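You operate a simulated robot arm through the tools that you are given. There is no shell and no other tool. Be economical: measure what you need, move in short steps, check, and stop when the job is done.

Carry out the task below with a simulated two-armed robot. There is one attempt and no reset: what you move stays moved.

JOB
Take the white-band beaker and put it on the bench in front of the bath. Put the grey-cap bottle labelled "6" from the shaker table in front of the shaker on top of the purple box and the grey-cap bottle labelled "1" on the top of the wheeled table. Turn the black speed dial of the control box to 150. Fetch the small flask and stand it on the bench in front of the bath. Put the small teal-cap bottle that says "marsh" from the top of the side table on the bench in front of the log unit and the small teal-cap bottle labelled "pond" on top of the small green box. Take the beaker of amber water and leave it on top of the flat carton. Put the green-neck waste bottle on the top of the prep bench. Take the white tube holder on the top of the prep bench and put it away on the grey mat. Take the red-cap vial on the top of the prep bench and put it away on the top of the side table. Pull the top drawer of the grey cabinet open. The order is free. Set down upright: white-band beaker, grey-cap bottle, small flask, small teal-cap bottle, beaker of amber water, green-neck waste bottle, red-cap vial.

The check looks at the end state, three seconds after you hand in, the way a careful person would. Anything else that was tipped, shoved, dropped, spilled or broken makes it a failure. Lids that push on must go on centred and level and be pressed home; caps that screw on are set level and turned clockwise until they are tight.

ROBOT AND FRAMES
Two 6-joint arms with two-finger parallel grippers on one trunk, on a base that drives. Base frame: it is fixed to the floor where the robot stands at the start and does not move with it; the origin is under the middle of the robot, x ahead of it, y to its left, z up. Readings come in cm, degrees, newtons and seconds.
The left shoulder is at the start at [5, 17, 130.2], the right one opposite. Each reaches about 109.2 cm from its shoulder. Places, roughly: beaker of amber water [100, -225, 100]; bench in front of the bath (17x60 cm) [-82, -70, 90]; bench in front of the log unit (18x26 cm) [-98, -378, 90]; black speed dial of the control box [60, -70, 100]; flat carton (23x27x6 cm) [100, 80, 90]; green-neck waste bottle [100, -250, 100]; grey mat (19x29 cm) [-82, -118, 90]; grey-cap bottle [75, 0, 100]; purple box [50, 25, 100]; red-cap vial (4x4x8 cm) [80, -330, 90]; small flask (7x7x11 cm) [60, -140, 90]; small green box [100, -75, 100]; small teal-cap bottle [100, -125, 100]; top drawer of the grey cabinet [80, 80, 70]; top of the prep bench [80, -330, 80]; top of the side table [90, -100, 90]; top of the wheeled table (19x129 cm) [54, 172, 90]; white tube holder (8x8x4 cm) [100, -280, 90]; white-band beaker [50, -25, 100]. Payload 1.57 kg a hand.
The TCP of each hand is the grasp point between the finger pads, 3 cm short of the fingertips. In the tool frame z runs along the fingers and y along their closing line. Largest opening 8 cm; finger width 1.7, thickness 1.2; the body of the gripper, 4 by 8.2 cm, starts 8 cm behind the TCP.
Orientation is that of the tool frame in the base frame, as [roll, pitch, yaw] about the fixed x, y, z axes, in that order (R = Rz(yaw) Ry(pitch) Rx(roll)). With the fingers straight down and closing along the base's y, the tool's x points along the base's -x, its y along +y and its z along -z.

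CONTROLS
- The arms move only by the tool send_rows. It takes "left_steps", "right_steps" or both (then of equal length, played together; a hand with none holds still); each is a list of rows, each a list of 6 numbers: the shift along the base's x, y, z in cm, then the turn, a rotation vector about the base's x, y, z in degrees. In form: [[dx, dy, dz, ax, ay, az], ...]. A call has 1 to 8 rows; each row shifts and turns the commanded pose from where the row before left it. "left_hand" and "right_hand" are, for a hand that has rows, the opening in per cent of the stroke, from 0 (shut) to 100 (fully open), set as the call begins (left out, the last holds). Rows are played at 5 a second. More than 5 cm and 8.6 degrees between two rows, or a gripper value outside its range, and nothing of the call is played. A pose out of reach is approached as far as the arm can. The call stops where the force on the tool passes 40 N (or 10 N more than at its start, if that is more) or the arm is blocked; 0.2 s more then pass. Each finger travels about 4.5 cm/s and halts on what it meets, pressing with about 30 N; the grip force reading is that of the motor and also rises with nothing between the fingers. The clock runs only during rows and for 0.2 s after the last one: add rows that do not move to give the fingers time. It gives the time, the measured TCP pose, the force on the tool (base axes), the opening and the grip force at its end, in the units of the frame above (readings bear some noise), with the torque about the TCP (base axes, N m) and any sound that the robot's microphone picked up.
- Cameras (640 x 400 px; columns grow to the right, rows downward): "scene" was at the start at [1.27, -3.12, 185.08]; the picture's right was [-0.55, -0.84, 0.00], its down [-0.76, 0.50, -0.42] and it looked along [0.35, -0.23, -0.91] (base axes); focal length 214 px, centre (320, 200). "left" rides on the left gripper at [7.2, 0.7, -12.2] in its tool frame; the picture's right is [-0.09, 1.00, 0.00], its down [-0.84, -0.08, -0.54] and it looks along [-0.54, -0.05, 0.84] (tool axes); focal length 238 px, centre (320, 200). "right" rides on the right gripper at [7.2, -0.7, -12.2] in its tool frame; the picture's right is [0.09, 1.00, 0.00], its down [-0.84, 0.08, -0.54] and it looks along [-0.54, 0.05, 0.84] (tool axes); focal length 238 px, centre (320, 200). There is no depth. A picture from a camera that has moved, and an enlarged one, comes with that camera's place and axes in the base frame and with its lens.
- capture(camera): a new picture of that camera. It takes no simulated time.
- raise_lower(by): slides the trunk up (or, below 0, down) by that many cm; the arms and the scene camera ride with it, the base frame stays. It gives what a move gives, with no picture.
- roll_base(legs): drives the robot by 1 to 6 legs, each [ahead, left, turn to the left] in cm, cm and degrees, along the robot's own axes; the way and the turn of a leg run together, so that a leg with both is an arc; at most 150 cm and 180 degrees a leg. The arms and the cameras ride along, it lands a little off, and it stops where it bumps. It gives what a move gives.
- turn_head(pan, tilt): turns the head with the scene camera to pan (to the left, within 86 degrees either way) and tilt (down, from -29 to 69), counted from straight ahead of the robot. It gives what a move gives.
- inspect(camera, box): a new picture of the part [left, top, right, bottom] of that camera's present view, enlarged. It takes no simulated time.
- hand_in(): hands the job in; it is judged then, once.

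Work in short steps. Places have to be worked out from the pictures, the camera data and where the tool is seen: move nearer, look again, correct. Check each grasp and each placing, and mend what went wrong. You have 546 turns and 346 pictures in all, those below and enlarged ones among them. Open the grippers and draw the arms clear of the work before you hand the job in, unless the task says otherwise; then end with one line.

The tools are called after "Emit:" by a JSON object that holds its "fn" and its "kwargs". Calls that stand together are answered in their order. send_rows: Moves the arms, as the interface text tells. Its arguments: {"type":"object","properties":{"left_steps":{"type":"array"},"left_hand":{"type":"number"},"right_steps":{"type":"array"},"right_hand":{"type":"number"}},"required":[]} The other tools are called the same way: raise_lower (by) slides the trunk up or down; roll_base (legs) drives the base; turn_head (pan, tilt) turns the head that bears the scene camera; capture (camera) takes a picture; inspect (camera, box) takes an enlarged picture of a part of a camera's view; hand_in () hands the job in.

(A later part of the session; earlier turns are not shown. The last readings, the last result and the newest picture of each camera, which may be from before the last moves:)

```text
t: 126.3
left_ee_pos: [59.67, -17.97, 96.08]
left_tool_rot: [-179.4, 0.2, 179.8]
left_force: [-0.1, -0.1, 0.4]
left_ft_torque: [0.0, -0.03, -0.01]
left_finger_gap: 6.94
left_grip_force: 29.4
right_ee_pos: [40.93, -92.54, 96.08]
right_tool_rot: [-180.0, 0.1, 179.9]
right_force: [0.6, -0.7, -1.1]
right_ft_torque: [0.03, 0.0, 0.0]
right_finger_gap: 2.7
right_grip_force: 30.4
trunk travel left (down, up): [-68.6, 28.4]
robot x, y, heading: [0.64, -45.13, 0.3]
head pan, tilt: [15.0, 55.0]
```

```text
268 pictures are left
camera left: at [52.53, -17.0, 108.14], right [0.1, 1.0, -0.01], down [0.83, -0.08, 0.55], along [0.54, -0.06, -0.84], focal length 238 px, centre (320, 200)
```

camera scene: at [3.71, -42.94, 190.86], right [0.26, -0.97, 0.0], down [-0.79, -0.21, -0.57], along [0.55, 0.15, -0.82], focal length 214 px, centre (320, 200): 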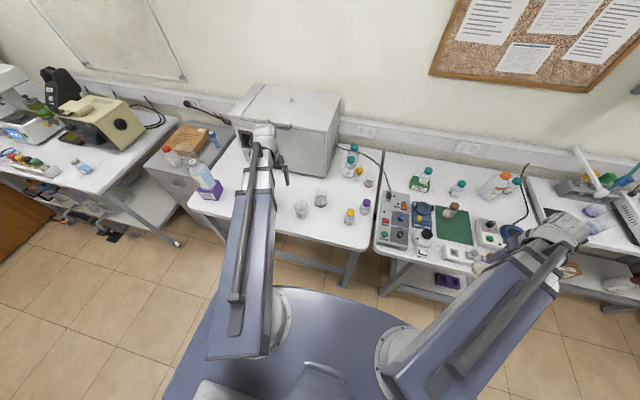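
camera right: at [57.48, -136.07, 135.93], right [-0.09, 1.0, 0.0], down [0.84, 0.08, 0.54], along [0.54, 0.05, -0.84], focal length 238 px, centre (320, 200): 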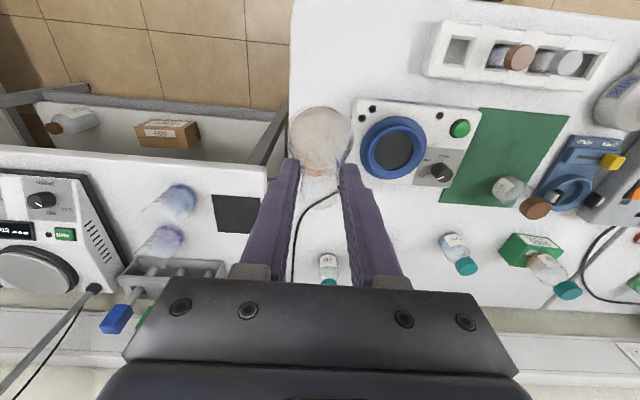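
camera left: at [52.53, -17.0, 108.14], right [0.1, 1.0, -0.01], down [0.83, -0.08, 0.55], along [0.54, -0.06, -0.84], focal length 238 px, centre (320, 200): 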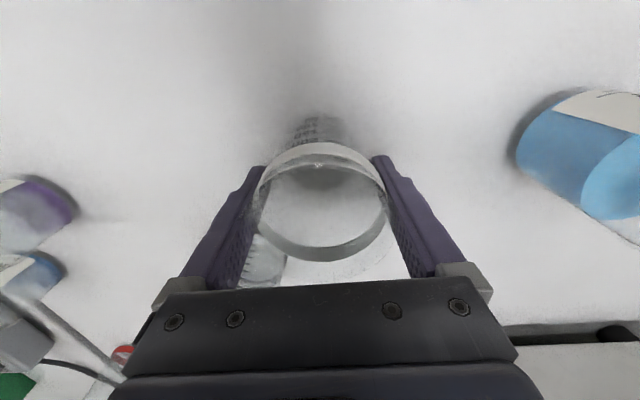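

Beaker gripped (6.9 cm). Lift fully, retract, then turn 90° to view the other side.

Emit:
{"fn": "raise_lower", "kwargs": {"by": 28}}

Emit:
{"fn": "send_rows", "kwargs": {"left_steps": [[-3, 3.6, 0, 0, 0, 0], [-3, 3.6, 0, 0, 0, 0], [-3, 3.6, 0, 0, 0, 0], [-3, 3.6, 0, 0, 0, 0], [-3, 1, 0, 0, 0, 0]]}}

Emit:
{"fn": "capture", "kwargs": {"camera": "left"}}

Emit:
{"fn": "turn_head", "kwargs": {"pan": 86, "tilt": 35}}

Emit:
{"fn": "capture", "kwargs": {"camera": "scene"}}

```text
t: 129.1
left_ee_pos: [59.67, -17.92, 123.99]
left_tool_rot: [-179.5, 0.1, 179.7]
left_force: [1.0, 0.2, 0.1]
left_ft_torque: [0.01, -0.01, 0.01]
left_finger_gap: 6.93
left_grip_force: 29.6
right_ee_pos: [40.85, -92.78, 124.08]
right_tool_rot: [180.0, 0.1, 180.0]
right_force: [-0.3, -0.4, -0.8]
right_ft_torque: [0.02, 0.0, 0.0]
right_finger_gap: 2.67
right_grip_force: 30.3
trunk travel left (down, up): [-96.6, 0.4]
robot x, y, heading: [0.46, -44.77, -0.0]
head pan, tilt: [15.0, 55.0]
```

```text
t: 130.3
left_ee_pos: [44.48, -2.66, 124.08]
left_tool_rot: [-179.5, 0.3, 179.8]
left_force: [-0.6, -0.5, -1.0]
left_ft_torque: [0.02, 0.01, -0.02]
left_finger_gap: 6.9
left_grip_force: 30.0
right_ee_pos: [40.85, -92.6, 124.06]
right_tool_rot: [180.0, 0.0, 179.9]
right_force: [-0.5, -0.9, -0.6]
right_ft_torque: [0.02, 0.0, -0.03]
right_finger_gap: 2.68
right_grip_force: 30.3
trunk travel left (down, up): [-96.6, 0.4]
robot x, y, heading: [0.33, -44.98, -0.2]
head pan, tilt: [15.0, 55.0]
```

```text
267 pictures are left
camera left: at [37.42, -1.74, 136.17], right [0.1, 1.0, -0.01], down [0.83, -0.08, 0.55], along [0.54, -0.06, -0.84], focal length 238 px, centre (320, 200)
```

left: 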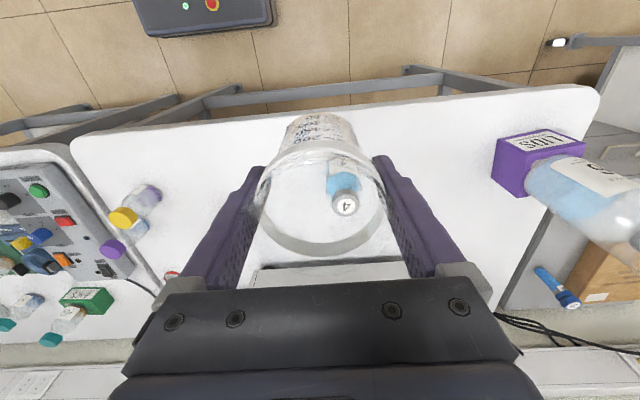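

```text
t: 131.7
left_ee_pos: [44.74, -2.61, 124.14]
left_tool_rot: [-179.4, 0.1, 179.8]
left_force: [0.4, 0.8, 0.2]
left_ft_torque: [-0.04, 0.02, -0.03]
left_finger_gap: 6.92
left_grip_force: 30.0
right_ee_pos: [40.82, -92.6, 124.01]
right_tool_rot: [180.0, 0.1, 179.9]
right_force: [0.0, 0.1, -0.3]
right_ft_torque: [0.01, -0.02, 0.0]
right_finger_gap: 2.68
right_grip_force: 30.1
trunk travel left (down, up): [-96.6, 0.4]
robot x, y, heading: [0.77, -45.0, -0.1]
head pan, tilt: [85.9, 35.0]
```

```text
266 pictures are left
camera scene: at [-2.62, -36.0, 193.98], right [1.0, -0.07, 0.0], down [-0.04, -0.57, -0.82], along [0.06, 0.82, -0.57], focal length 214 px, centre (320, 200)
```

scene: 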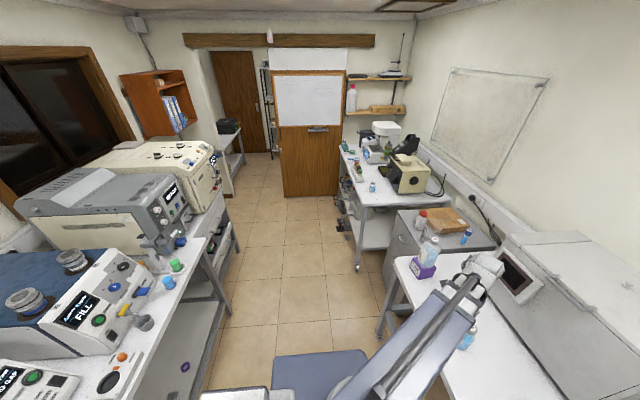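

Corridor is wide (opposite bench edge x≈-73). Turn 180° in place in two legs.

Emit:
{"fn": "roll_base", "kwargs": {"legs": [[0, 0, 90], [0, 0, 90]]}}

Emit:
{"fn": "turn_head", "kwargs": {"pan": 0, "tilt": 45}}

Emit:
{"fn": "capture", "kwargs": {"camera": "scene"}}

```text
t: 139.7
left_ee_pos: [-45.68, -85.14, 124.06]
left_tool_rot: [-179.5, 0.2, -2.9]
left_force: [-0.7, 0.0, -1.1]
left_ft_torque: [-0.01, -0.04, 0.01]
left_finger_gap: 6.72
left_grip_force: 29.9
right_ee_pos: [-37.52, 4.64, 124.05]
right_tool_rot: [-180.0, 0.1, -2.9]
right_force: [-0.9, 0.1, -0.5]
right_ft_torque: [0.0, 0.02, -0.01]
right_finger_gap: 2.67
right_grip_force: 30.1
trunk travel left (down, up): [-96.6, 0.4]
robot x, y, heading: [0.25, -45.18, 177.1]
head pan, tilt: [85.9, 35.0]
```

```text
t: 141.3
left_ee_pos: [-45.63, -85.1, 123.95]
left_tool_rot: [-179.4, 0.1, -2.7]
left_force: [-0.3, -0.9, -0.5]
left_ft_torque: [0.02, 0.01, -0.02]
left_finger_gap: 6.72
left_grip_force: 29.8
right_ee_pos: [-37.61, 4.52, 124.06]
right_tool_rot: [-180.0, 0.0, -2.9]
right_force: [0.5, -0.9, -2.0]
right_ft_torque: [0.02, 0.0, 0.03]
right_finger_gap: 2.69
right_grip_force: 29.8
trunk travel left (down, up): [-96.6, 0.4]
robot x, y, heading: [0.98, -45.23, 177.0]
head pan, tilt: [0.0, 45.0]
```

```text
265 pictures are left
camera scene: at [-3.42, -44.58, 192.5], right [0.05, 1.0, 0.0], down [0.71, -0.03, -0.71], along [-0.71, 0.03, -0.71], focal length 214 px, centre (320, 200)
```

scene: 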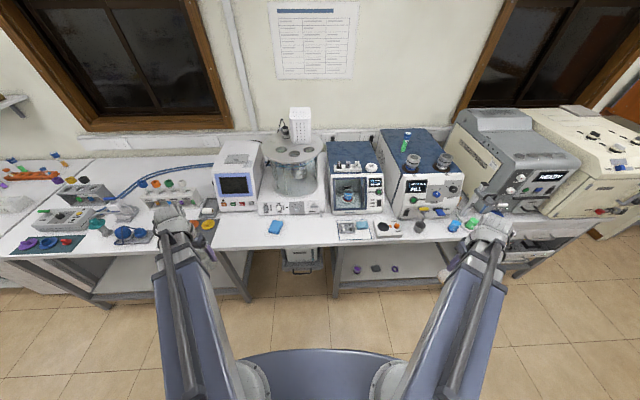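

Emit:
{"fn": "inspect", "kwargs": {"camera": "scene", "box": [180, 160, 400, 280]}}

Emit:
{"fn": "capture", "kwargs": {"camera": "left"}}

```text
2.91 times, centred on (290, 220) of scene
camera zoom: at [-3.42, -44.58, 192.5], right [0.05, 1.0, 0.0], down [0.71, -0.03, -0.71], along [-0.71, 0.03, -0.71], focal length 624 px, centre (407, 142)
```

zoom: 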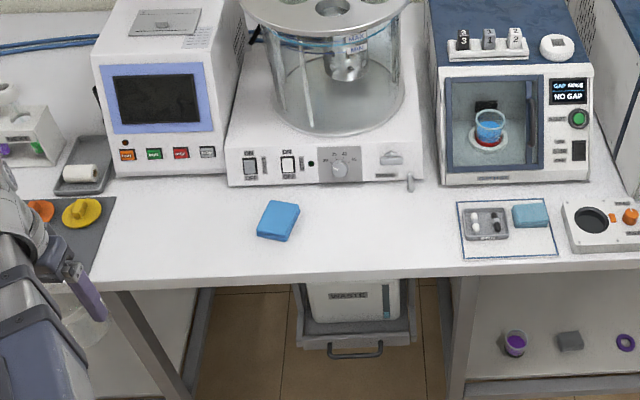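

```text
263 pictures are left
camera left: at [-38.34, -86.13, 136.14], right [-0.14, -0.99, -0.01], down [-0.83, 0.12, 0.55], along [-0.54, 0.08, -0.84], focal length 238 px, centre (320, 200)
```

left: 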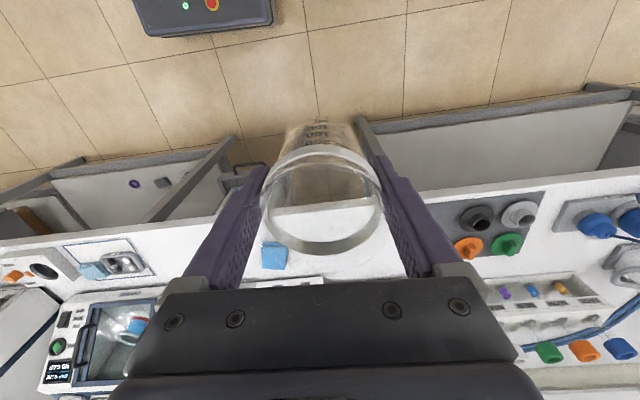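

Free strip x −92..−70; the blue sponge sits at [-84,-68]. Plan: beaker at [-82,-87], flask at [-82,-51]. Drive left 23 and straighten heading.

Emit:
{"fn": "roll_base", "kwargs": {"legs": [[0, 23, 3]]}}

Emit:
{"fn": "capture", "kwargs": {"camera": "scene"}}

```text
t: 143.0
left_ee_pos: [-43.91, -110.75, 124.03]
left_tool_rot: [-179.5, 0.2, 0.1]
left_force: [0.1, 0.2, -0.9]
left_ft_torque: [0.05, -0.01, -0.04]
left_finger_gap: 6.69
left_grip_force: 30.3
right_ee_pos: [-40.72, -20.7, 124.09]
right_tool_rot: [180.0, 0.1, 0.2]
right_force: [0.6, -0.3, -1.3]
right_ft_torque: [0.03, -0.04, 0.03]
right_finger_gap: 2.65
right_grip_force: 30.0
trunk travel left (down, up): [-96.6, 0.4]
robot x, y, heading: [-0.15, -67.85, -180.0]
head pan, tilt: [0.0, 45.0]
```

```text
262 pictures are left
camera scene: at [-3.96, -68.07, 192.5], right [0.0, 1.0, 0.0], down [0.71, 0.0, -0.71], along [-0.71, 0.0, -0.71], focal length 214 px, centre (320, 200)
```

scene: 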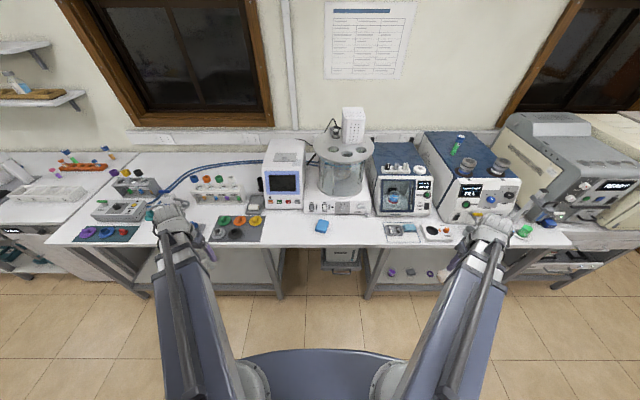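

Emit:
{"fn": "send_rows", "kwargs": {"left_steps": [[-3.8, 2.4, 0, 0, 0, 0], [-3.8, 2.4, 0, 0, 0, 0], [-3.8, 2.4, 0, 0, 0, 0], [-3.8, 2.4, 0, 0, 0, 0], [-3.8, 2.4, 0, 0, 0, 0], [-3.8, 2.4, 0, 0, 0, 0], [-3.8, 2.4, 0, 0, 0, 0], [-3.8, 2.4, 0, 0, 0, 0]], "right_steps": [[-3.8, -2.8, 0, 0, 0, 0], [-3.8, -2.8, 0, 0, 0, 0], [-3.8, -2.8, 0, 0, 0, 0], [-3.8, -2.8, 0, 0, 0, 0], [-3.8, -2.8, 0, 0, 0, 0], [-3.8, -2.8, 0, 0, 0, 0], [-3.8, -2.8, 0, 0, 0, 0], [-3.8, -2.8, 0, 0, 0, 0]]}}

Emit:
{"fn": "send_rows", "kwargs": {"left_steps": [[-2.5, 1.5, 0, 0, 0, 0], [-2.5, 1.5, 0, 0, 0, 0], [-2.5, 1.5, 0, 0, 0, 0]], "right_steps": [[-3.5, -2.6, 0, 0, 0, 0], [-3.5, -2.6, 0, 0, 0, 0], [-3.5, -2.6, 0, 0, 0, 0]]}}

Emit:
{"fn": "capture", "kwargs": {"camera": "scene"}}

Emit:
{"fn": "capture", "kwargs": {"camera": "left"}}

Emit:
{"fn": "capture", "kwargs": {"camera": "right"}}

```text
t: 144.8
left_ee_pos: [-74.55, -91.33, 123.88]
left_tool_rot: [-179.5, 0.1, 0.1]
left_force: [-0.7, -0.1, -0.7]
left_ft_torque: [0.02, 0.0, -0.04]
left_finger_gap: 6.67
left_grip_force: 30.5
right_ee_pos: [-71.15, -43.29, 123.95]
right_tool_rot: [179.9, 0.0, 0.2]
right_force: [-0.9, -0.8, -1.6]
right_ft_torque: [0.0, 0.01, -0.01]
right_finger_gap: 2.67
right_grip_force: 30.0
trunk travel left (down, up): [-96.6, 0.4]
robot x, y, heading: [0.23, -67.97, -180.0]
head pan, tilt: [0.0, 45.0]
```

```text
t: 145.6
left_ee_pos: [-82.05, -86.94, 124.04]
left_tool_rot: [-179.5, 0.2, 0.1]
left_force: [0.5, -0.5, -1.4]
left_ft_torque: [0.0, 0.06, -0.03]
left_finger_gap: 6.69
left_grip_force: 29.5
right_ee_pos: [-81.53, -50.77, 124.02]
right_tool_rot: [179.9, 0.0, 0.1]
right_force: [-0.7, 0.2, -0.6]
right_ft_torque: [-0.02, -0.01, 0.02]
right_finger_gap: 2.69
right_grip_force: 29.5
trunk travel left (down, up): [-96.6, 0.4]
robot x, y, heading: [0.13, -68.64, -179.9]
head pan, tilt: [0.0, 45.0]
```

```text
261 pictures are left
camera scene: at [-4.15, -68.01, 192.5], right [0.0, 1.0, 0.0], down [0.71, 0.0, -0.71], along [-0.71, 0.0, -0.71], focal length 214 px, centre (320, 200)
```

scene: 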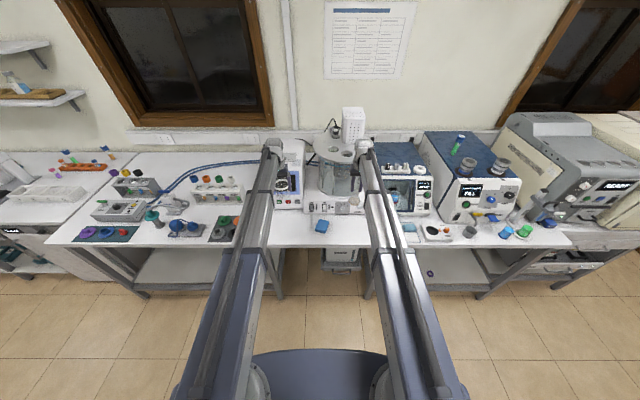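

```text
260 pictures are left
camera left: at [-74.59, -87.55, 136.05], right [-0.09, -1.0, -0.01], down [-0.84, 0.07, 0.55], along [-0.54, 0.06, -0.84], focal length 238 px, centre (320, 200)
```

left: 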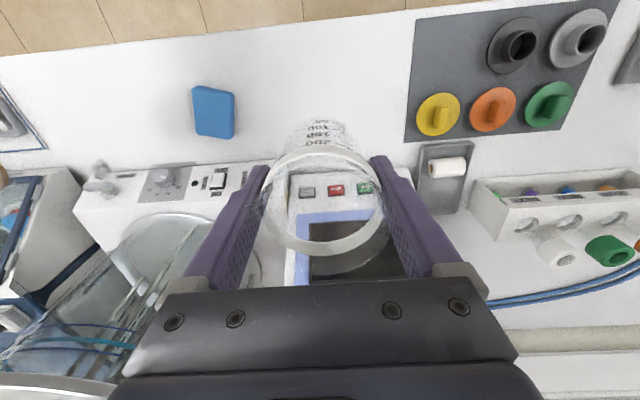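

```text
259 pictures are left
camera right: at [-74.33, -50.09, 136.16], right [0.1, -1.0, 0.0], down [-0.84, -0.08, 0.54], along [-0.54, -0.05, -0.84], focal length 238 px, centre (320, 200)
```

right: 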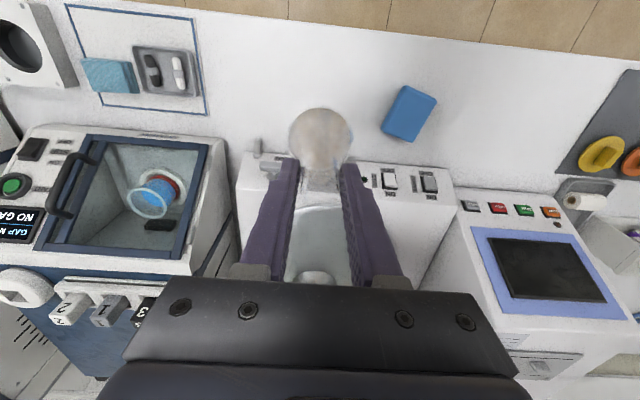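

Both spots are clear. Lower until the flask nearly touches (TCP≈101.3).

Emit:
{"fn": "raise_lower", "kwargs": {"by": -22.4}}

Emit:
{"fn": "raise_lower", "kwargs": {"by": -0.5}}

Emit:
{"fn": "raise_lower", "kwargs": {"by": -0.3}}

```text
t: 148.0
left_ee_pos: [-81.77, -86.89, 101.82]
left_tool_rot: [-179.5, 0.2, 0.1]
left_force: [0.4, 0.2, -0.6]
left_ft_torque: [-0.01, -0.02, 0.02]
left_finger_gap: 6.69
left_grip_force: 30.6
right_ee_pos: [-81.52, -50.82, 101.55]
right_tool_rot: [179.9, 0.1, 0.2]
right_force: [0.2, 0.0, -1.4]
right_ft_torque: [0.04, -0.01, 0.02]
right_finger_gap: 2.67
right_grip_force: 30.3
trunk travel left (down, up): [-74.2, 22.8]
robot x, y, heading: [0.33, -68.39, -179.5]
head pan, tilt: [0.0, 45.0]
```

```text
t: 148.5
left_ee_pos: [-81.7, -87.08, 101.1]
left_tool_rot: [-179.5, 0.3, 0.0]
left_force: [-0.1, -0.5, -0.8]
left_ft_torque: [-0.01, 0.0, 0.02]
left_finger_gap: 6.68
left_grip_force: 30.3
right_ee_pos: [-81.45, -50.68, 101.11]
right_tool_rot: [180.0, 0.2, 0.3]
right_force: [0.6, 0.7, -1.4]
right_ft_torque: [-0.01, -0.02, -0.01]
right_finger_gap: 2.65
right_grip_force: 30.2
trunk travel left (down, up): [-73.7, 23.3]
robot x, y, heading: [-0.07, -68.78, -179.9]
head pan, tilt: [0.0, 45.0]
```

```text
t: 149.0
left_ee_pos: [-81.72, -87.0, 100.9]
left_tool_rot: [-179.5, 0.2, 0.1]
left_force: [-0.4, -0.2, -1.0]
left_ft_torque: [0.05, -0.06, 0.0]
left_finger_gap: 6.66
left_grip_force: 30.1
right_ee_pos: [-81.37, -50.7, 100.83]
right_tool_rot: [179.9, 0.2, 0.1]
right_force: [-0.1, 0.3, -1.4]
right_ft_torque: [0.0, -0.01, 0.03]
right_finger_gap: 2.71
right_grip_force: 30.1
trunk travel left (down, up): [-73.4, 23.6]
robot x, y, heading: [-0.28, -68.27, -179.7]
head pan, tilt: [0.0, 45.0]
```

Emit:
{"fn": "raise_lower", "kwargs": {"by": -0.3}}

Emit:
{"fn": "raise_lower", "kwargs": {"by": -0.3}}

```text
t: 149.6
left_ee_pos: [-81.69, -87.05, 100.68]
left_tool_rot: [-179.5, 0.4, 0.0]
left_force: [-0.7, -0.4, -1.4]
left_ft_torque: [0.0, 0.01, 0.0]
left_finger_gap: 6.71
left_grip_force: 29.7
right_ee_pos: [-81.37, -50.74, 100.58]
right_tool_rot: [180.0, 0.1, 0.2]
right_force: [-3.1, 0.3, 14.3]
right_ft_torque: [0.04, 0.22, -0.01]
right_finger_gap: 2.69
right_grip_force: 30.0
trunk travel left (down, up): [-73.1, 23.9]
robot x, y, heading: [-0.11, -67.9, -179.8]
head pan, tilt: [0.0, 45.0]
```

```text
t: 150.1
left_ee_pos: [-81.6, -86.88, 100.35]
left_tool_rot: [-179.5, 0.2, 0.1]
left_force: [-0.5, 0.9, 0.3]
left_ft_torque: [0.03, -0.05, -0.03]
left_finger_gap: 6.67
left_grip_force: 30.3
right_ee_pos: [-81.33, -50.86, 100.26]
right_tool_rot: [-180.0, 0.2, 0.2]
right_force: [-1.0, -0.3, 13.7]
right_ft_torque: [0.03, 0.09, -0.02]
right_finger_gap: 2.67
right_grip_force: 29.3
trunk travel left (down, up): [-72.8, 24.2]
robot x, y, heading: [0.22, -67.95, -179.7]
head pan, tilt: [0.0, 45.0]
```

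Flask is down. Release it and rise 10, then retract the right hand.

Emit:
{"fn": "send_rows", "kwargs": {"right_steps": [[0, 0, 0, 0, 0, 0], [0, 0, 0, 0, 0, 0], [0, 0, 0, 0, 0, 0]], "right_hand": 75}}

Emit:
{"fn": "raise_lower", "kwargs": {"by": 12}}

Emit:
{"fn": "capture", "kwargs": {"camera": "right"}}

Emit:
{"fn": "send_rows", "kwargs": {"right_steps": [[4, 2.8, 0, 0, 0, 0], [4, 2.8, 0, 0, 0, 0], [4, 2.8, 0, 0, 0, 0], [4, 2.8, 0, 0, 0, 0], [4, 2.8, 0, 0, 0, 0], [4, 2.8, 0, 0, 0, 0], [4, 2.8, 0, 0, 0, 0], [4, 2.8, 0, 0, 0, 0]]}}

```text
t: 150.9
left_ee_pos: [-81.73, -86.95, 100.25]
left_tool_rot: [-179.5, 0.2, 0.0]
left_force: [-0.1, 0.1, -0.4]
left_ft_torque: [-0.01, -0.01, 0.02]
left_finger_gap: 6.69
left_grip_force: 30.5
right_ee_pos: [-81.34, -50.89, 100.31]
right_tool_rot: [-180.0, 0.2, 0.3]
right_force: [0.1, -0.8, 0.2]
right_ft_torque: [-0.02, -0.01, -0.04]
right_finger_gap: 6.02
right_grip_force: 0.1
trunk travel left (down, up): [-72.8, 24.2]
robot x, y, heading: [-0.16, -68.15, -179.7]
head pan, tilt: [0.0, 45.0]
```

```text
t: 152.4
left_ee_pos: [-81.77, -86.93, 112.27]
left_tool_rot: [-179.5, 0.2, 0.1]
left_force: [0.5, 0.2, -1.1]
left_ft_torque: [-0.05, -0.04, -0.03]
left_finger_gap: 6.68
left_grip_force: 30.1
right_ee_pos: [-81.39, -50.81, 112.31]
right_tool_rot: [-179.9, 0.1, 0.2]
right_force: [0.3, 0.2, 0.1]
right_ft_torque: [-0.03, -0.01, -0.01]
right_finger_gap: 5.98
right_grip_force: 0.1
trunk travel left (down, up): [-84.8, 12.2]
robot x, y, heading: [0.27, -68.09, -179.9]
head pan, tilt: [0.0, 45.0]
```

```text
258 pictures are left
camera right: at [-74.15, -50.04, 124.42], right [0.1, -1.0, 0.0], down [-0.84, -0.08, 0.54], along [-0.54, -0.05, -0.84], focal length 238 px, centre (320, 200)
```

right: 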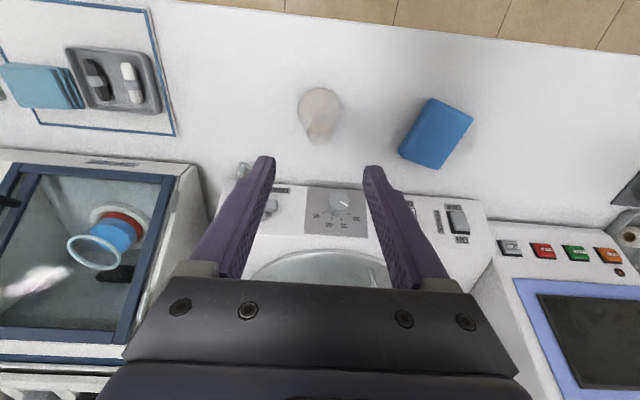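

```text
t: 154.2
left_ee_pos: [-81.55, -86.88, 112.23]
left_tool_rot: [-179.4, 0.3, 0.1]
left_force: [0.7, 0.6, -0.8]
left_ft_torque: [-0.02, 0.01, 0.0]
left_finger_gap: 6.67
left_grip_force: 30.2
right_ee_pos: [-49.38, -28.5, 112.27]
right_tool_rot: [180.0, 0.0, 0.3]
right_force: [0.4, 0.1, 0.0]
right_ft_torque: [0.02, -0.03, -0.03]
right_finger_gap: 6.0
right_grip_force: 0.1
trunk travel left (down, up): [-84.8, 12.2]
robot x, y, heading: [0.23, -67.71, -179.9]
head pan, tilt: [0.0, 45.0]
```

Flask stands upright. Right hand is off the bench; lower the beaker (contact expected near TCP 96).

Emit:
{"fn": "raise_lower", "kwargs": {"by": -15.2}}

Emit:
{"fn": "capture", "kwargs": {"camera": "left"}}

Emit:
{"fn": "raise_lower", "kwargs": {"by": -0.5}}

Emit:
{"fn": "raise_lower", "kwargs": {"by": -0.4}}

```text
t: 155.9
left_ee_pos: [-81.68, -86.91, 97.08]
left_tool_rot: [-179.5, 0.2, 0.0]
left_force: [0.2, -0.1, -0.4]
left_ft_torque: [-0.01, -0.01, 0.01]
left_finger_gap: 6.66
left_grip_force: 30.5
right_ee_pos: [-49.57, -28.41, 97.01]
right_tool_rot: [-179.9, 0.1, 0.2]
right_force: [-0.5, 0.4, 0.0]
right_ft_torque: [0.03, 0.01, -0.03]
right_finger_gap: 6.0
right_grip_force: 0.1
trunk travel left (down, up): [-69.6, 27.4]
robot x, y, heading: [0.11, -68.02, -179.6]
head pan, tilt: [0.0, 45.0]
```

```text
257 pictures are left
camera left: at [-74.42, -87.57, 109.12], right [-0.09, -1.0, -0.01], down [-0.83, 0.07, 0.55], along [-0.54, 0.06, -0.84], focal length 238 px, centre (320, 200)
```

left: 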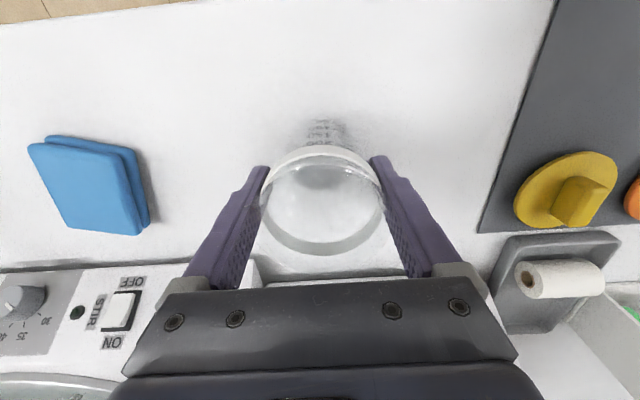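

```text
t: 156.5
left_ee_pos: [-81.63, -86.93, 96.65]
left_tool_rot: [-179.5, 0.3, 0.1]
left_force: [2.8, 0.0, 12.1]
left_ft_torque: [-0.33, -0.01, 0.08]
left_finger_gap: 6.65
left_grip_force: 29.8
right_ee_pos: [-49.5, -28.31, 96.64]
right_tool_rot: [179.9, 0.2, 0.1]
right_force: [0.4, 0.0, 0.0]
right_ft_torque: [-0.02, -0.04, 0.0]
right_finger_gap: 5.99
right_grip_force: 0.1
trunk travel left (down, up): [-69.1, 27.9]
robot x, y, heading: [0.01, -68.05, -180.0]
head pan, tilt: [0.0, 45.0]
```

```text
t: 157.0
left_ee_pos: [-81.65, -86.95, 96.09]
left_tool_rot: [-179.5, 0.3, 0.2]
left_force: [2.6, -0.7, 11.5]
left_ft_torque: [-0.34, -0.06, 0.08]
left_finger_gap: 6.62
left_grip_force: 29.9
right_ee_pos: [-49.4, -28.25, 96.21]
right_tool_rot: [179.9, 0.2, 0.2]
right_force: [1.1, 0.0, -0.3]
right_ft_torque: [-0.03, 0.01, -0.02]
right_finger_gap: 5.99
right_grip_force: 0.1
trunk travel left (down, up): [-68.7, 28.3]
robot x, y, heading: [0.18, -67.88, -180.1]
head pan, tilt: [0.0, 45.0]
```

Down. Release and rise fully, check.

Emit:
{"fn": "send_rows", "kwargs": {"left_steps": [[0, 0, 0, 0, 0, 0], [0, 0, 0, 0, 0, 0], [0, 0, 0, 0, 0, 0], [0, 0, 0, 0, 0, 0]], "left_hand": 100}}

Emit:
{"fn": "raise_lower", "kwargs": {"by": 27}}

Emit:
{"fn": "capture", "kwargs": {"camera": "left"}}

```text
t: 158.0
left_ee_pos: [-81.72, -86.98, 96.05]
left_tool_rot: [-179.5, 0.2, 0.2]
left_force: [0.5, -0.1, 0.8]
left_ft_torque: [0.01, 0.0, -0.02]
left_finger_gap: 7.99
left_grip_force: 0.0
right_ee_pos: [-49.74, -28.29, 96.2]
right_tool_rot: [180.0, 0.1, 0.2]
right_force: [-0.2, 0.5, -0.4]
right_ft_torque: [0.0, 0.0, -0.03]
right_finger_gap: 6.0
right_grip_force: 0.1
trunk travel left (down, up): [-68.7, 28.3]
robot x, y, heading: [0.16, -68.0, -179.5]
head pan, tilt: [0.0, 45.0]
```

```text
t: 160.8
left_ee_pos: [-81.83, -86.97, 123.1]
left_tool_rot: [-179.6, 0.2, 0.1]
left_force: [0.1, 0.1, -0.1]
left_ft_torque: [0.0, 0.01, -0.01]
left_finger_gap: 8.01
left_grip_force: 0.0
right_ee_pos: [-49.67, -28.37, 123.16]
right_tool_rot: [-179.9, 0.1, 0.2]
right_force: [0.2, -0.6, -0.2]
right_ft_torque: [-0.01, 0.0, 0.01]
right_finger_gap: 6.0
right_grip_force: 0.0
trunk travel left (down, up): [-95.7, 1.3]
robot x, y, heading: [-0.18, -67.76, -179.6]
head pan, tilt: [0.0, 45.0]
```

```text
256 pictures are left
camera left: at [-74.4, -87.56, 135.23], right [-0.09, -1.0, -0.01], down [-0.83, 0.07, 0.55], along [-0.54, 0.06, -0.84], focal length 238 px, centre (320, 200)
```

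left: 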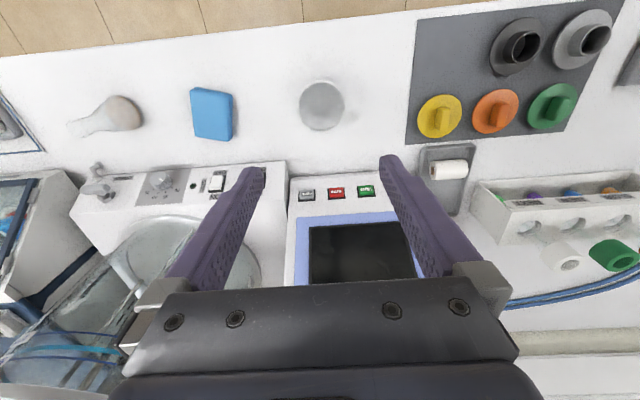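

Both stand well. Retract the left arm, turn back 180° and return to the side table for MARSH.

Emit:
{"fn": "send_rows", "kwargs": {"left_steps": [[4.2, -2.6, 0, 0, 0, 0], [4.2, -2.6, 0, 0, 0, 0], [4.2, -2.6, 0, 0, 0, 0], [4.2, -2.6, 0, 0, 0, 0], [4.2, -2.6, 0, 0, 0, 0], [4.2, -2.6, 0, 0, 0, 0], [4.2, -2.6, 0, 0, 0, 0], [4.2, -2.6, 0, 0, 0, 0]]}}

Emit:
{"fn": "roll_base", "kwargs": {"legs": [[0, 0, -180]]}}

Emit:
{"fn": "capture", "kwargs": {"camera": "scene"}}

```text
t: 162.6
left_ee_pos: [-47.94, -107.98, 123.1]
left_tool_rot: [-179.4, 0.2, 0.1]
left_force: [-0.9, -0.2, -0.2]
left_ft_torque: [0.01, -0.05, -0.02]
left_finger_gap: 8.03
left_grip_force: 0.0
right_ee_pos: [-49.53, -28.25, 123.17]
right_tool_rot: [180.0, 0.1, 0.2]
right_force: [-0.1, -0.6, 0.8]
right_ft_torque: [0.01, 0.0, -0.01]
right_finger_gap: 5.99
right_grip_force: 0.2
trunk travel left (down, up): [-95.7, 1.3]
robot x, y, heading: [0.44, -68.02, -179.8]
head pan, tilt: [0.0, 45.0]
```

```text
t: 170.3
left_ee_pos: [47.47, -27.68, 123.2]
left_tool_rot: [-179.5, 0.2, -179.0]
left_force: [-0.1, 0.5, 0.0]
left_ft_torque: [0.01, -0.03, -0.02]
left_finger_gap: 7.99
left_grip_force: 0.1
right_ee_pos: [50.15, -107.08, 123.23]
right_tool_rot: [179.9, 0.1, -179.0]
right_force: [0.8, 0.1, 0.4]
right_ft_torque: [0.02, -0.03, -0.01]
right_finger_gap: 6.0
right_grip_force: 0.0
trunk travel left (down, up): [-95.7, 1.3]
robot x, y, heading: [-0.1, -68.37, 0.9]
head pan, tilt: [0.0, 45.0]
```

```text
255 pictures are left
camera scene: at [4.32, -67.86, 191.6], right [0.02, -1.0, 0.0], down [-0.71, -0.01, -0.71], along [0.71, 0.01, -0.71], focal length 214 px, centre (320, 200)
```

scene: 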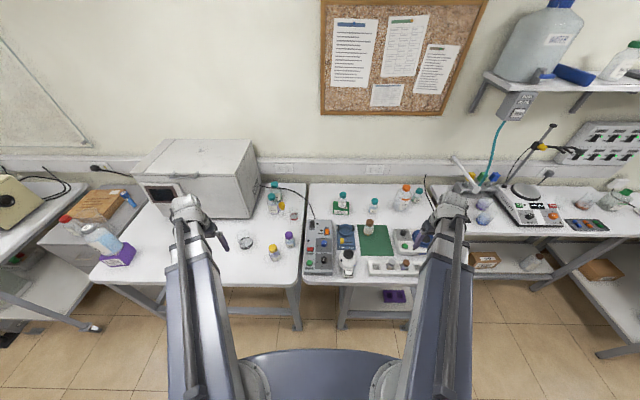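

Emit:
{"fn": "roll_base", "kwargs": {"legs": [[8, -22, -0.9]]}}

Emit:
{"fn": "send_rows", "kwargs": {"right_steps": [[4, 3, 0, 0, 0, 0], [4, 3, 0, 0, 0, 0], [4, 3, 0, 0, 0, 0], [4, 3, 0, 0, 0, 0], [4, 3, 0, 0, 0, 0], [4, 3, 0, 0, 0, 0], [4, 3, 0, 0, 0, 0], [4, 3, 0, 0, 0, 0]], "right_hand": 100}}

Emit:
{"fn": "capture", "kwargs": {"camera": "right"}}

```text
t: 172.0
left_ee_pos: [56.35, -50.32, 123.22]
left_tool_rot: [-179.6, 0.1, -179.8]
left_force: [-0.1, -0.6, 0.4]
left_ft_torque: [0.05, 0.01, -0.01]
left_finger_gap: 8.0
left_grip_force: 0.1
right_ee_pos: [57.93, -129.85, 123.06]
right_tool_rot: [179.9, 0.2, -179.6]
right_force: [0.4, 0.2, 0.6]
right_ft_torque: [0.01, 0.03, -0.03]
right_finger_gap: 6.01
right_grip_force: 0.1
trunk travel left (down, up): [-95.7, 1.3]
robot x, y, heading: [7.94, -90.14, 0.2]
head pan, tilt: [0.0, 45.0]
```

```text
t: 173.8
left_ee_pos: [56.41, -50.22, 123.18]
left_tool_rot: [-179.5, 0.2, -179.8]
left_force: [0.5, 0.6, -0.4]
left_ft_torque: [0.0, 0.02, 0.0]
left_finger_gap: 8.04
left_grip_force: 0.0
right_ee_pos: [90.12, -105.72, 123.16]
right_tool_rot: [-179.9, 0.0, -179.6]
right_force: [0.0, 0.3, -0.9]
right_ft_torque: [-0.04, -0.01, 0.01]
right_finger_gap: 8.0
right_grip_force: 0.0
trunk travel left (down, up): [-95.7, 1.3]
robot x, y, heading: [8.08, -90.15, 0.4]
head pan, tilt: [0.0, 45.0]
```

```text
254 pictures are left
camera right: at [83.0, -106.3, 135.3], right [-0.1, 1.0, 0.0], down [0.84, 0.08, 0.54], along [0.54, 0.05, -0.84], focal length 238 px, centre (320, 200)
```

right: 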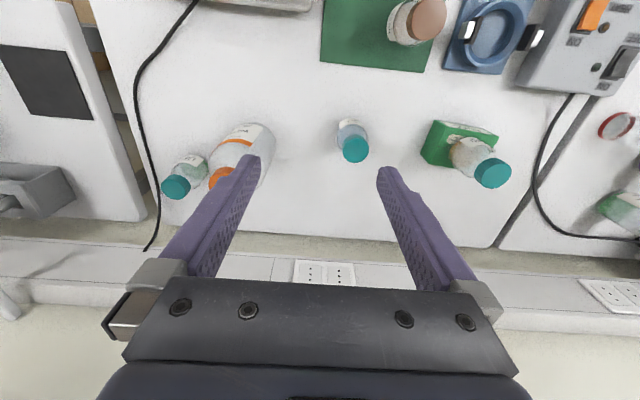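

MARSH cap at [95.8,-99.6]. Align, pull the left hand back from the nearby bottles, and lower.

Emit:
{"fn": "send_rows", "kwargs": {"left_steps": [[-3, 0.5, 0, 0, 0, 0], [-3, 0.5, 0, 0, 0, 0]], "right_steps": [[2.8, 3, 0, 0, 0, 0], [2.9, 3.1, 0, 0, 0, 0]]}}

Emit:
{"fn": "raise_lower", "kwargs": {"by": -19}}

Emit:
{"fn": "capture", "kwargs": {"camera": "right"}}

```text
t: 174.4
left_ee_pos: [50.39, -49.33, 123.04]
left_tool_rot: [-179.6, 0.2, -179.9]
left_force: [1.1, -0.3, -0.1]
left_ft_torque: [0.0, -0.01, 0.0]
left_finger_gap: 8.01
left_grip_force: 0.1
right_ee_pos: [95.76, -99.78, 123.25]
right_tool_rot: [179.9, 0.1, -179.7]
right_force: [-0.4, -0.3, -0.1]
right_ft_torque: [-0.01, -0.03, 0.0]
right_finger_gap: 8.0
right_grip_force: 0.0
trunk travel left (down, up): [-95.7, 1.3]
robot x, y, heading: [8.23, -90.06, 0.2]
head pan, tilt: [0.0, 45.0]
```

```text
t: 176.5
left_ee_pos: [50.41, -49.32, 104.21]
left_tool_rot: [-179.5, 0.2, -179.6]
left_force: [-0.3, 0.0, -0.3]
left_ft_torque: [0.01, -0.02, 0.04]
left_finger_gap: 7.97
left_grip_force: 0.0
right_ee_pos: [95.76, -99.72, 104.15]
right_tool_rot: [180.0, 0.1, -179.7]
right_force: [-0.3, 0.3, 0.3]
right_ft_torque: [0.0, 0.03, 0.03]
right_finger_gap: 8.03
right_grip_force: 0.1
trunk travel left (down, up): [-76.7, 20.3]
robot x, y, heading: [8.22, -90.07, 0.5]
head pan, tilt: [0.0, 45.0]
```

```text
253 pictures are left
camera right: at [88.53, -100.39, 116.35], right [-0.1, 1.0, 0.0], down [0.84, 0.08, 0.54], along [0.54, 0.05, -0.84], focal length 238 px, centre (320, 200)
```

right: 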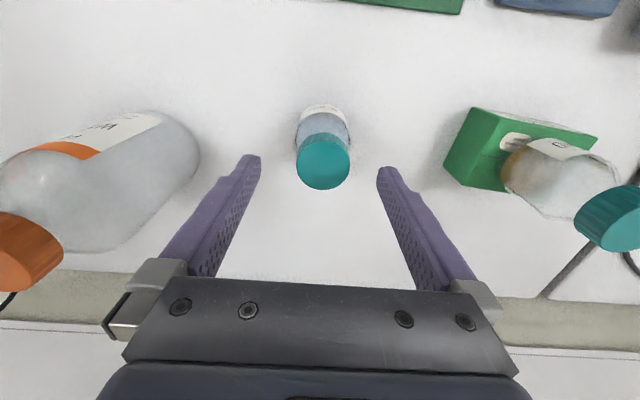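

Emit:
{"fn": "raise_lower", "kwargs": {"by": -3.7}}

Emit:
{"fn": "send_rows", "kwargs": {"right_steps": [[0, 0, 0, 0, 0, 0], [0, 0, 0, 0, 0, 0], [0, 0, 0, 0, 0, 0], [0, 0, 0, 0, 0, 0], [0, 0, 0, 0, 0, 0]], "right_hand": 0}}

Emit:
{"fn": "raise_lower", "kwargs": {"by": 22.5}}

Emit:
{"fn": "send_rows", "kwargs": {"right_steps": [[-4, -3, 0, 0, 0, 0], [-4, -3, 0, 0, 0, 0], [-4, -3, 0, 0, 0, 0], [-4, -3, 0, 0, 0, 0], [-4, -3, 0, 0, 0, 0], [-4, -3, 0, 0, 0, 0], [-4, -3, 0, 0, 0, 0], [-4, -3, 0, 0, 0, 0]]}}

Emit:
{"fn": "capture", "kwargs": {"camera": "right"}}

```text
t: 177.3
left_ee_pos: [50.38, -49.36, 100.52]
left_tool_rot: [-179.6, 0.1, -179.8]
left_force: [0.1, 0.8, -0.1]
left_ft_torque: [0.01, -0.02, 0.0]
left_finger_gap: 7.99
left_grip_force: 0.0
right_ee_pos: [95.63, -99.76, 100.44]
right_tool_rot: [-180.0, 0.2, -179.7]
right_force: [-0.5, -0.1, 0.1]
right_ft_torque: [0.01, -0.03, 0.03]
right_finger_gap: 8.0
right_grip_force: 0.0
trunk travel left (down, up): [-73.0, 24.0]
robot x, y, heading: [8.38, -90.02, 0.5]
head pan, tilt: [0.0, 45.0]
```

```text
t: 178.5
left_ee_pos: [50.33, -49.35, 100.46]
left_tool_rot: [-179.5, 0.2, -179.8]
left_force: [-0.7, -0.4, 0.2]
left_ft_torque: [0.01, -0.02, -0.01]
left_finger_gap: 7.97
left_grip_force: 0.0
right_ee_pos: [95.73, -99.74, 100.47]
right_tool_rot: [180.0, 0.1, -179.6]
right_force: [-0.9, 0.5, 0.6]
right_ft_torque: [0.06, 0.01, -0.02]
right_finger_gap: 4.02
right_grip_force: 29.5
trunk travel left (down, up): [-73.0, 24.0]
robot x, y, heading: [8.63, -90.15, 0.3]
head pan, tilt: [0.0, 45.0]
```

```text
t: 180.9
left_ee_pos: [50.4, -49.3, 123.0]
left_tool_rot: [-179.5, 0.2, -179.8]
left_force: [-0.1, -0.1, -0.2]
left_ft_torque: [-0.01, 0.0, -0.02]
left_finger_gap: 8.0
left_grip_force: 0.1
right_ee_pos: [95.77, -99.69, 122.89]
right_tool_rot: [179.9, 0.1, -179.6]
right_force: [-0.1, 0.4, -1.7]
right_ft_torque: [-0.02, 0.02, -0.01]
right_finger_gap: 4.01
right_grip_force: 30.2
trunk travel left (down, up): [-95.5, 1.5]
robot x, y, heading: [8.29, -90.15, 0.5]
head pan, tilt: [0.0, 45.0]
```

```text
t: 182.7
left_ee_pos: [50.25, -49.32, 123.01]
left_tool_rot: [-179.5, 0.3, -179.6]
left_force: [0.6, 0.1, 0.0]
left_ft_torque: [0.03, -0.01, -0.02]
left_finger_gap: 8.02
left_grip_force: 0.1
right_ee_pos: [63.74, -123.54, 122.98]
right_tool_rot: [180.0, 0.0, -179.6]
right_force: [-0.2, 0.0, -1.7]
right_ft_torque: [-0.01, -0.06, 0.03]
right_finger_gap: 4.01
right_grip_force: 29.8
right hand out of reach, approached as far as the arm can: row 5
trunk travel left (down, up): [-95.5, 1.5]
robot x, y, heading: [8.13, -89.91, 1.0]
head pan, tilt: [0.0, 45.0]
```

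```text
252 pictures are left
camera right: at [56.58, -124.38, 135.15], right [-0.1, 0.99, 0.0], down [0.83, 0.08, 0.54], along [0.54, 0.05, -0.84], focal length 238 px, centre (320, 200)
```

right: 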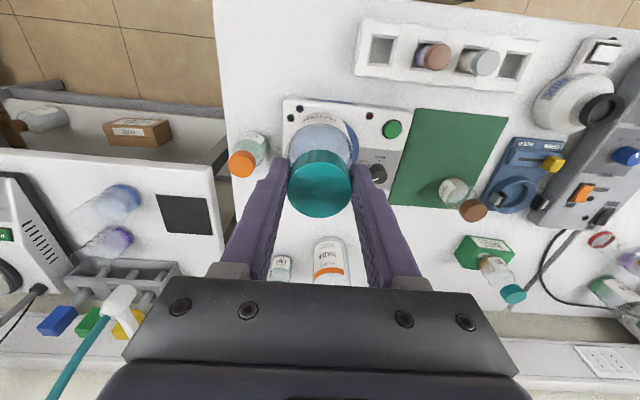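

MARSH held. Retract a bit more, back away, and drive right along the aisle, looking ahead.

Emit:
{"fn": "send_rows", "kwargs": {"right_steps": [[-4, -2, 0, 0, 0, 0], [-4, -2, 0, 0, 0, 0], [-3, -3, 0, 0, 0, 0]]}}

Emit:
{"fn": "roll_base", "kwargs": {"legs": [[-12, 0, -1], [0, -100, 0]]}}

Emit:
{"fn": "turn_head", "kwargs": {"pan": -80, "tilt": 30}}

Emit:
{"fn": "capture", "kwargs": {"camera": "scene"}}

```text
t: 183.5
left_ee_pos: [50.38, -49.51, 123.1]
left_tool_rot: [-179.7, 0.2, -179.7]
left_force: [1.0, -0.1, 0.2]
left_ft_torque: [0.04, 0.0, 0.01]
left_finger_gap: 7.99
left_grip_force: 0.1
right_ee_pos: [52.57, -130.64, 123.08]
right_tool_rot: [180.0, 0.0, -179.5]
right_force: [-0.6, 1.2, -2.8]
right_ft_torque: [0.0, 0.01, -0.03]
right_finger_gap: 3.99
right_grip_force: 30.2
right hand out of reach, approached as far as the arm can: row 3
trunk travel left (down, up): [-95.5, 1.5]
robot x, y, heading: [8.48, -89.97, 0.2]
head pan, tilt: [0.0, 45.0]
```

```text
t: 189.4
left_ee_pos: [38.15, -149.49, 122.94]
left_tool_rot: [-179.6, 0.2, 178.4]
left_force: [0.1, 0.2, 0.3]
left_ft_torque: [0.01, -0.02, 0.01]
left_finger_gap: 8.0
left_grip_force: 0.1
right_ee_pos: [37.85, -230.85, 122.95]
right_tool_rot: [-179.9, 0.0, 178.5]
right_force: [0.3, 0.3, -1.8]
right_ft_torque: [0.01, 0.01, -0.01]
right_finger_gap: 3.98
right_grip_force: 30.2
trunk travel left (down, up): [-95.5, 1.5]
robot x, y, heading: [-5.29, -189.24, -1.5]
head pan, tilt: [0.0, 45.0]
```

```text
t: 191.0
left_ee_pos: [38.09, -149.55, 122.96]
left_tool_rot: [-179.5, 0.2, 178.3]
left_force: [0.2, -0.4, -0.8]
left_ft_torque: [0.03, 0.0, -0.01]
left_finger_gap: 8.02
left_grip_force: 0.3
right_ee_pos: [37.87, -230.79, 122.89]
right_tool_rot: [-179.9, 0.1, 178.5]
right_force: [0.6, -0.6, -2.6]
right_ft_torque: [-0.02, 0.05, 0.04]
right_finger_gap: 4.0
right_grip_force: 30.1
trunk travel left (down, up): [-95.5, 1.5]
robot x, y, heading: [-5.15, -189.16, -1.6]
head pan, tilt: [-80.0, 30.0]
```

```text
251 pictures are left
camera scene: at [-7.67, -197.6, 193.66], right [-0.99, -0.15, 0.0], down [-0.07, 0.49, -0.87], along [0.13, -0.86, -0.5], focal length 214 px, centre (320, 200)
```

scene: 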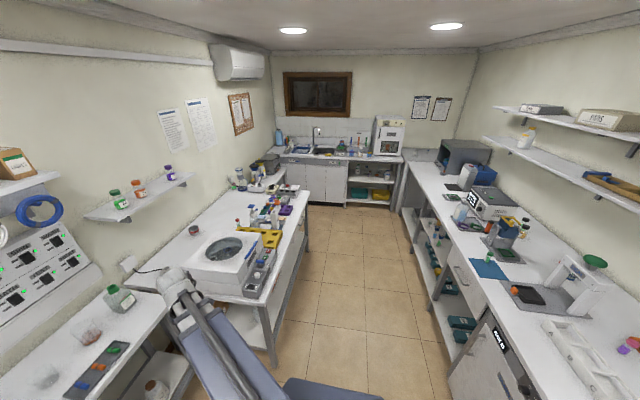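

Drive back 15 cm from the prep bench side, then right 150 to y≈-340, and turn to face the log unit.

Emit:
{"fn": "roll_base", "kwargs": {"legs": [[-15, 0, 1.5], [0, -145, 0]]}}

Emit:
{"fn": "turn_head", "kwargs": {"pan": -86, "tilt": 45}}

Emit:
{"fn": "capture", "kwargs": {"camera": "scene"}}

```text
t: 199.1
left_ee_pos: [22.85, -291.77, 123.04]
left_tool_rot: [-179.5, 0.2, -179.7]
left_force: [0.1, -0.8, 0.2]
left_ft_torque: [-0.02, -0.01, 0.02]
left_finger_gap: 8.03
left_grip_force: 0.1
right_ee_pos: [25.18, -373.04, 123.04]
right_tool_rot: [-180.0, 0.1, -179.5]
right_force: [0.3, -0.4, -2.9]
right_ft_torque: [0.01, 0.02, 0.0]
right_finger_gap: 3.99
right_grip_force: 29.7
trunk travel left (down, up): [-95.5, 1.5]
robot x, y, heading: [-18.92, -332.68, 0.6]
head pan, tilt: [-80.0, 30.0]
```

```text
t: 199.9
left_ee_pos: [22.79, -291.62, 122.99]
left_tool_rot: [-179.5, 0.3, -179.6]
left_force: [0.2, 0.0, -0.2]
left_ft_torque: [-0.01, 0.05, -0.03]
left_finger_gap: 8.01
left_grip_force: 0.1
right_ee_pos: [25.33, -372.93, 122.91]
right_tool_rot: [-180.0, 0.0, -179.5]
right_force: [-0.5, 0.5, -1.9]
right_ft_torque: [0.02, 0.01, 0.0]
right_finger_gap: 4.0
right_grip_force: 30.0
trunk travel left (down, up): [-95.5, 1.5]
robot x, y, heading: [-19.3, -332.57, 0.6]
head pan, tilt: [-85.9, 45.0]
```

```text
250 pictures are left
camera scene: at [-22.33, -340.51, 191.41], right [-1.0, -0.08, 0.0], down [-0.06, 0.7, -0.71], along [0.06, -0.71, -0.71], focal length 214 px, centre (320, 200)
```

scene: 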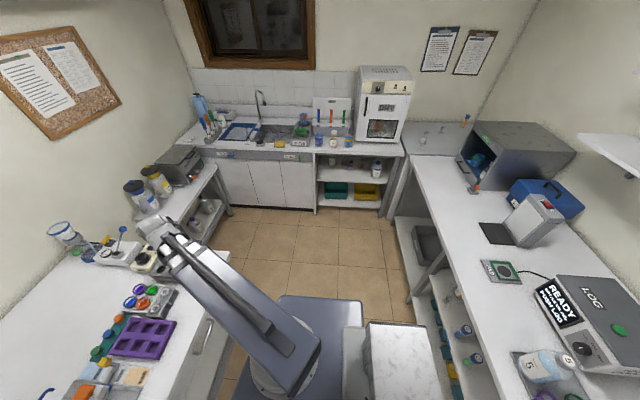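

Log unit is at right; target bench patch around [-98,-378] is bare. Drive right 45 more and turn 180° to face it.

Emit:
{"fn": "roll_base", "kwargs": {"legs": [[0, -50, 0], [0, 0, 180]]}}

Emit:
{"fn": "turn_head", "kwargs": {"pan": 0, "tilt": 50}}

Emit:
{"fn": "capture", "kwargs": {"camera": "scene"}}

```text
t: 210.2
left_ee_pos: [-60.33, -425.27, 123.0]
left_tool_rot: [-179.5, 0.2, 1.2]
left_force: [-0.4, 0.2, 0.4]
left_ft_torque: [0.0, -0.01, -0.01]
left_finger_gap: 7.98
left_grip_force: 0.0
right_ee_pos: [-63.94, -344.0, 123.11]
right_tool_rot: [179.9, 0.2, 1.2]
right_force: [-0.5, 0.1, -1.7]
right_ft_torque: [0.01, -0.05, -0.01]
right_finger_gap: 3.98
right_grip_force: 30.3
trunk travel left (down, up): [-95.5, 1.5]
robot x, y, heading: [-18.74, -383.95, -178.6]
head pan, tilt: [-85.9, 45.0]
```

```text
t: 211.8
left_ee_pos: [-60.27, -425.2, 122.91]
left_tool_rot: [-179.4, 0.2, 1.2]
left_force: [-0.3, 0.0, -0.8]
left_ft_torque: [0.01, -0.01, -0.01]
left_finger_gap: 8.01
left_grip_force: 0.1
right_ee_pos: [-63.94, -344.06, 122.97]
right_tool_rot: [180.0, 0.1, 1.3]
right_force: [1.6, -0.3, -1.8]
right_ft_torque: [0.0, 0.04, -0.02]
right_finger_gap: 3.98
right_grip_force: 30.2
trunk travel left (down, up): [-95.5, 1.5]
robot x, y, heading: [-18.85, -384.02, -178.6]
head pan, tilt: [0.0, 50.0]
```

```text
249 pictures are left
camera scene: at [-22.33, -383.73, 190.71], right [-0.02, 1.0, 0.0], down [0.77, 0.02, -0.64], along [-0.64, -0.01, -0.77], focal length 214 px, centre (320, 200)
```

scene: 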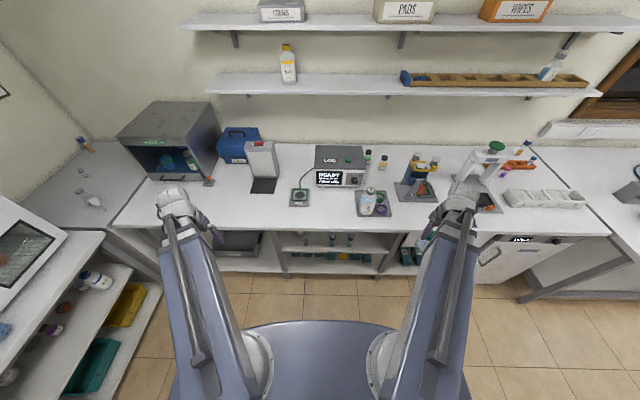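

Emit:
{"fn": "inspect", "kwargs": {"camera": "scene", "box": [250, 140, 430, 260]}}

```text
3.33 times, centred on (340, 200) of scene
camera zoom: at [-22.33, -383.73, 190.71], right [-0.02, 1.0, 0.0], down [0.77, 0.02, -0.64], along [-0.64, -0.01, -0.77], focal length 715 px, centre (253, 200)
```

zoom: 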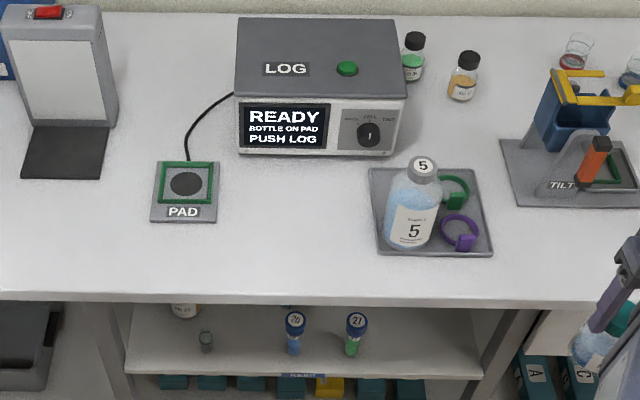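

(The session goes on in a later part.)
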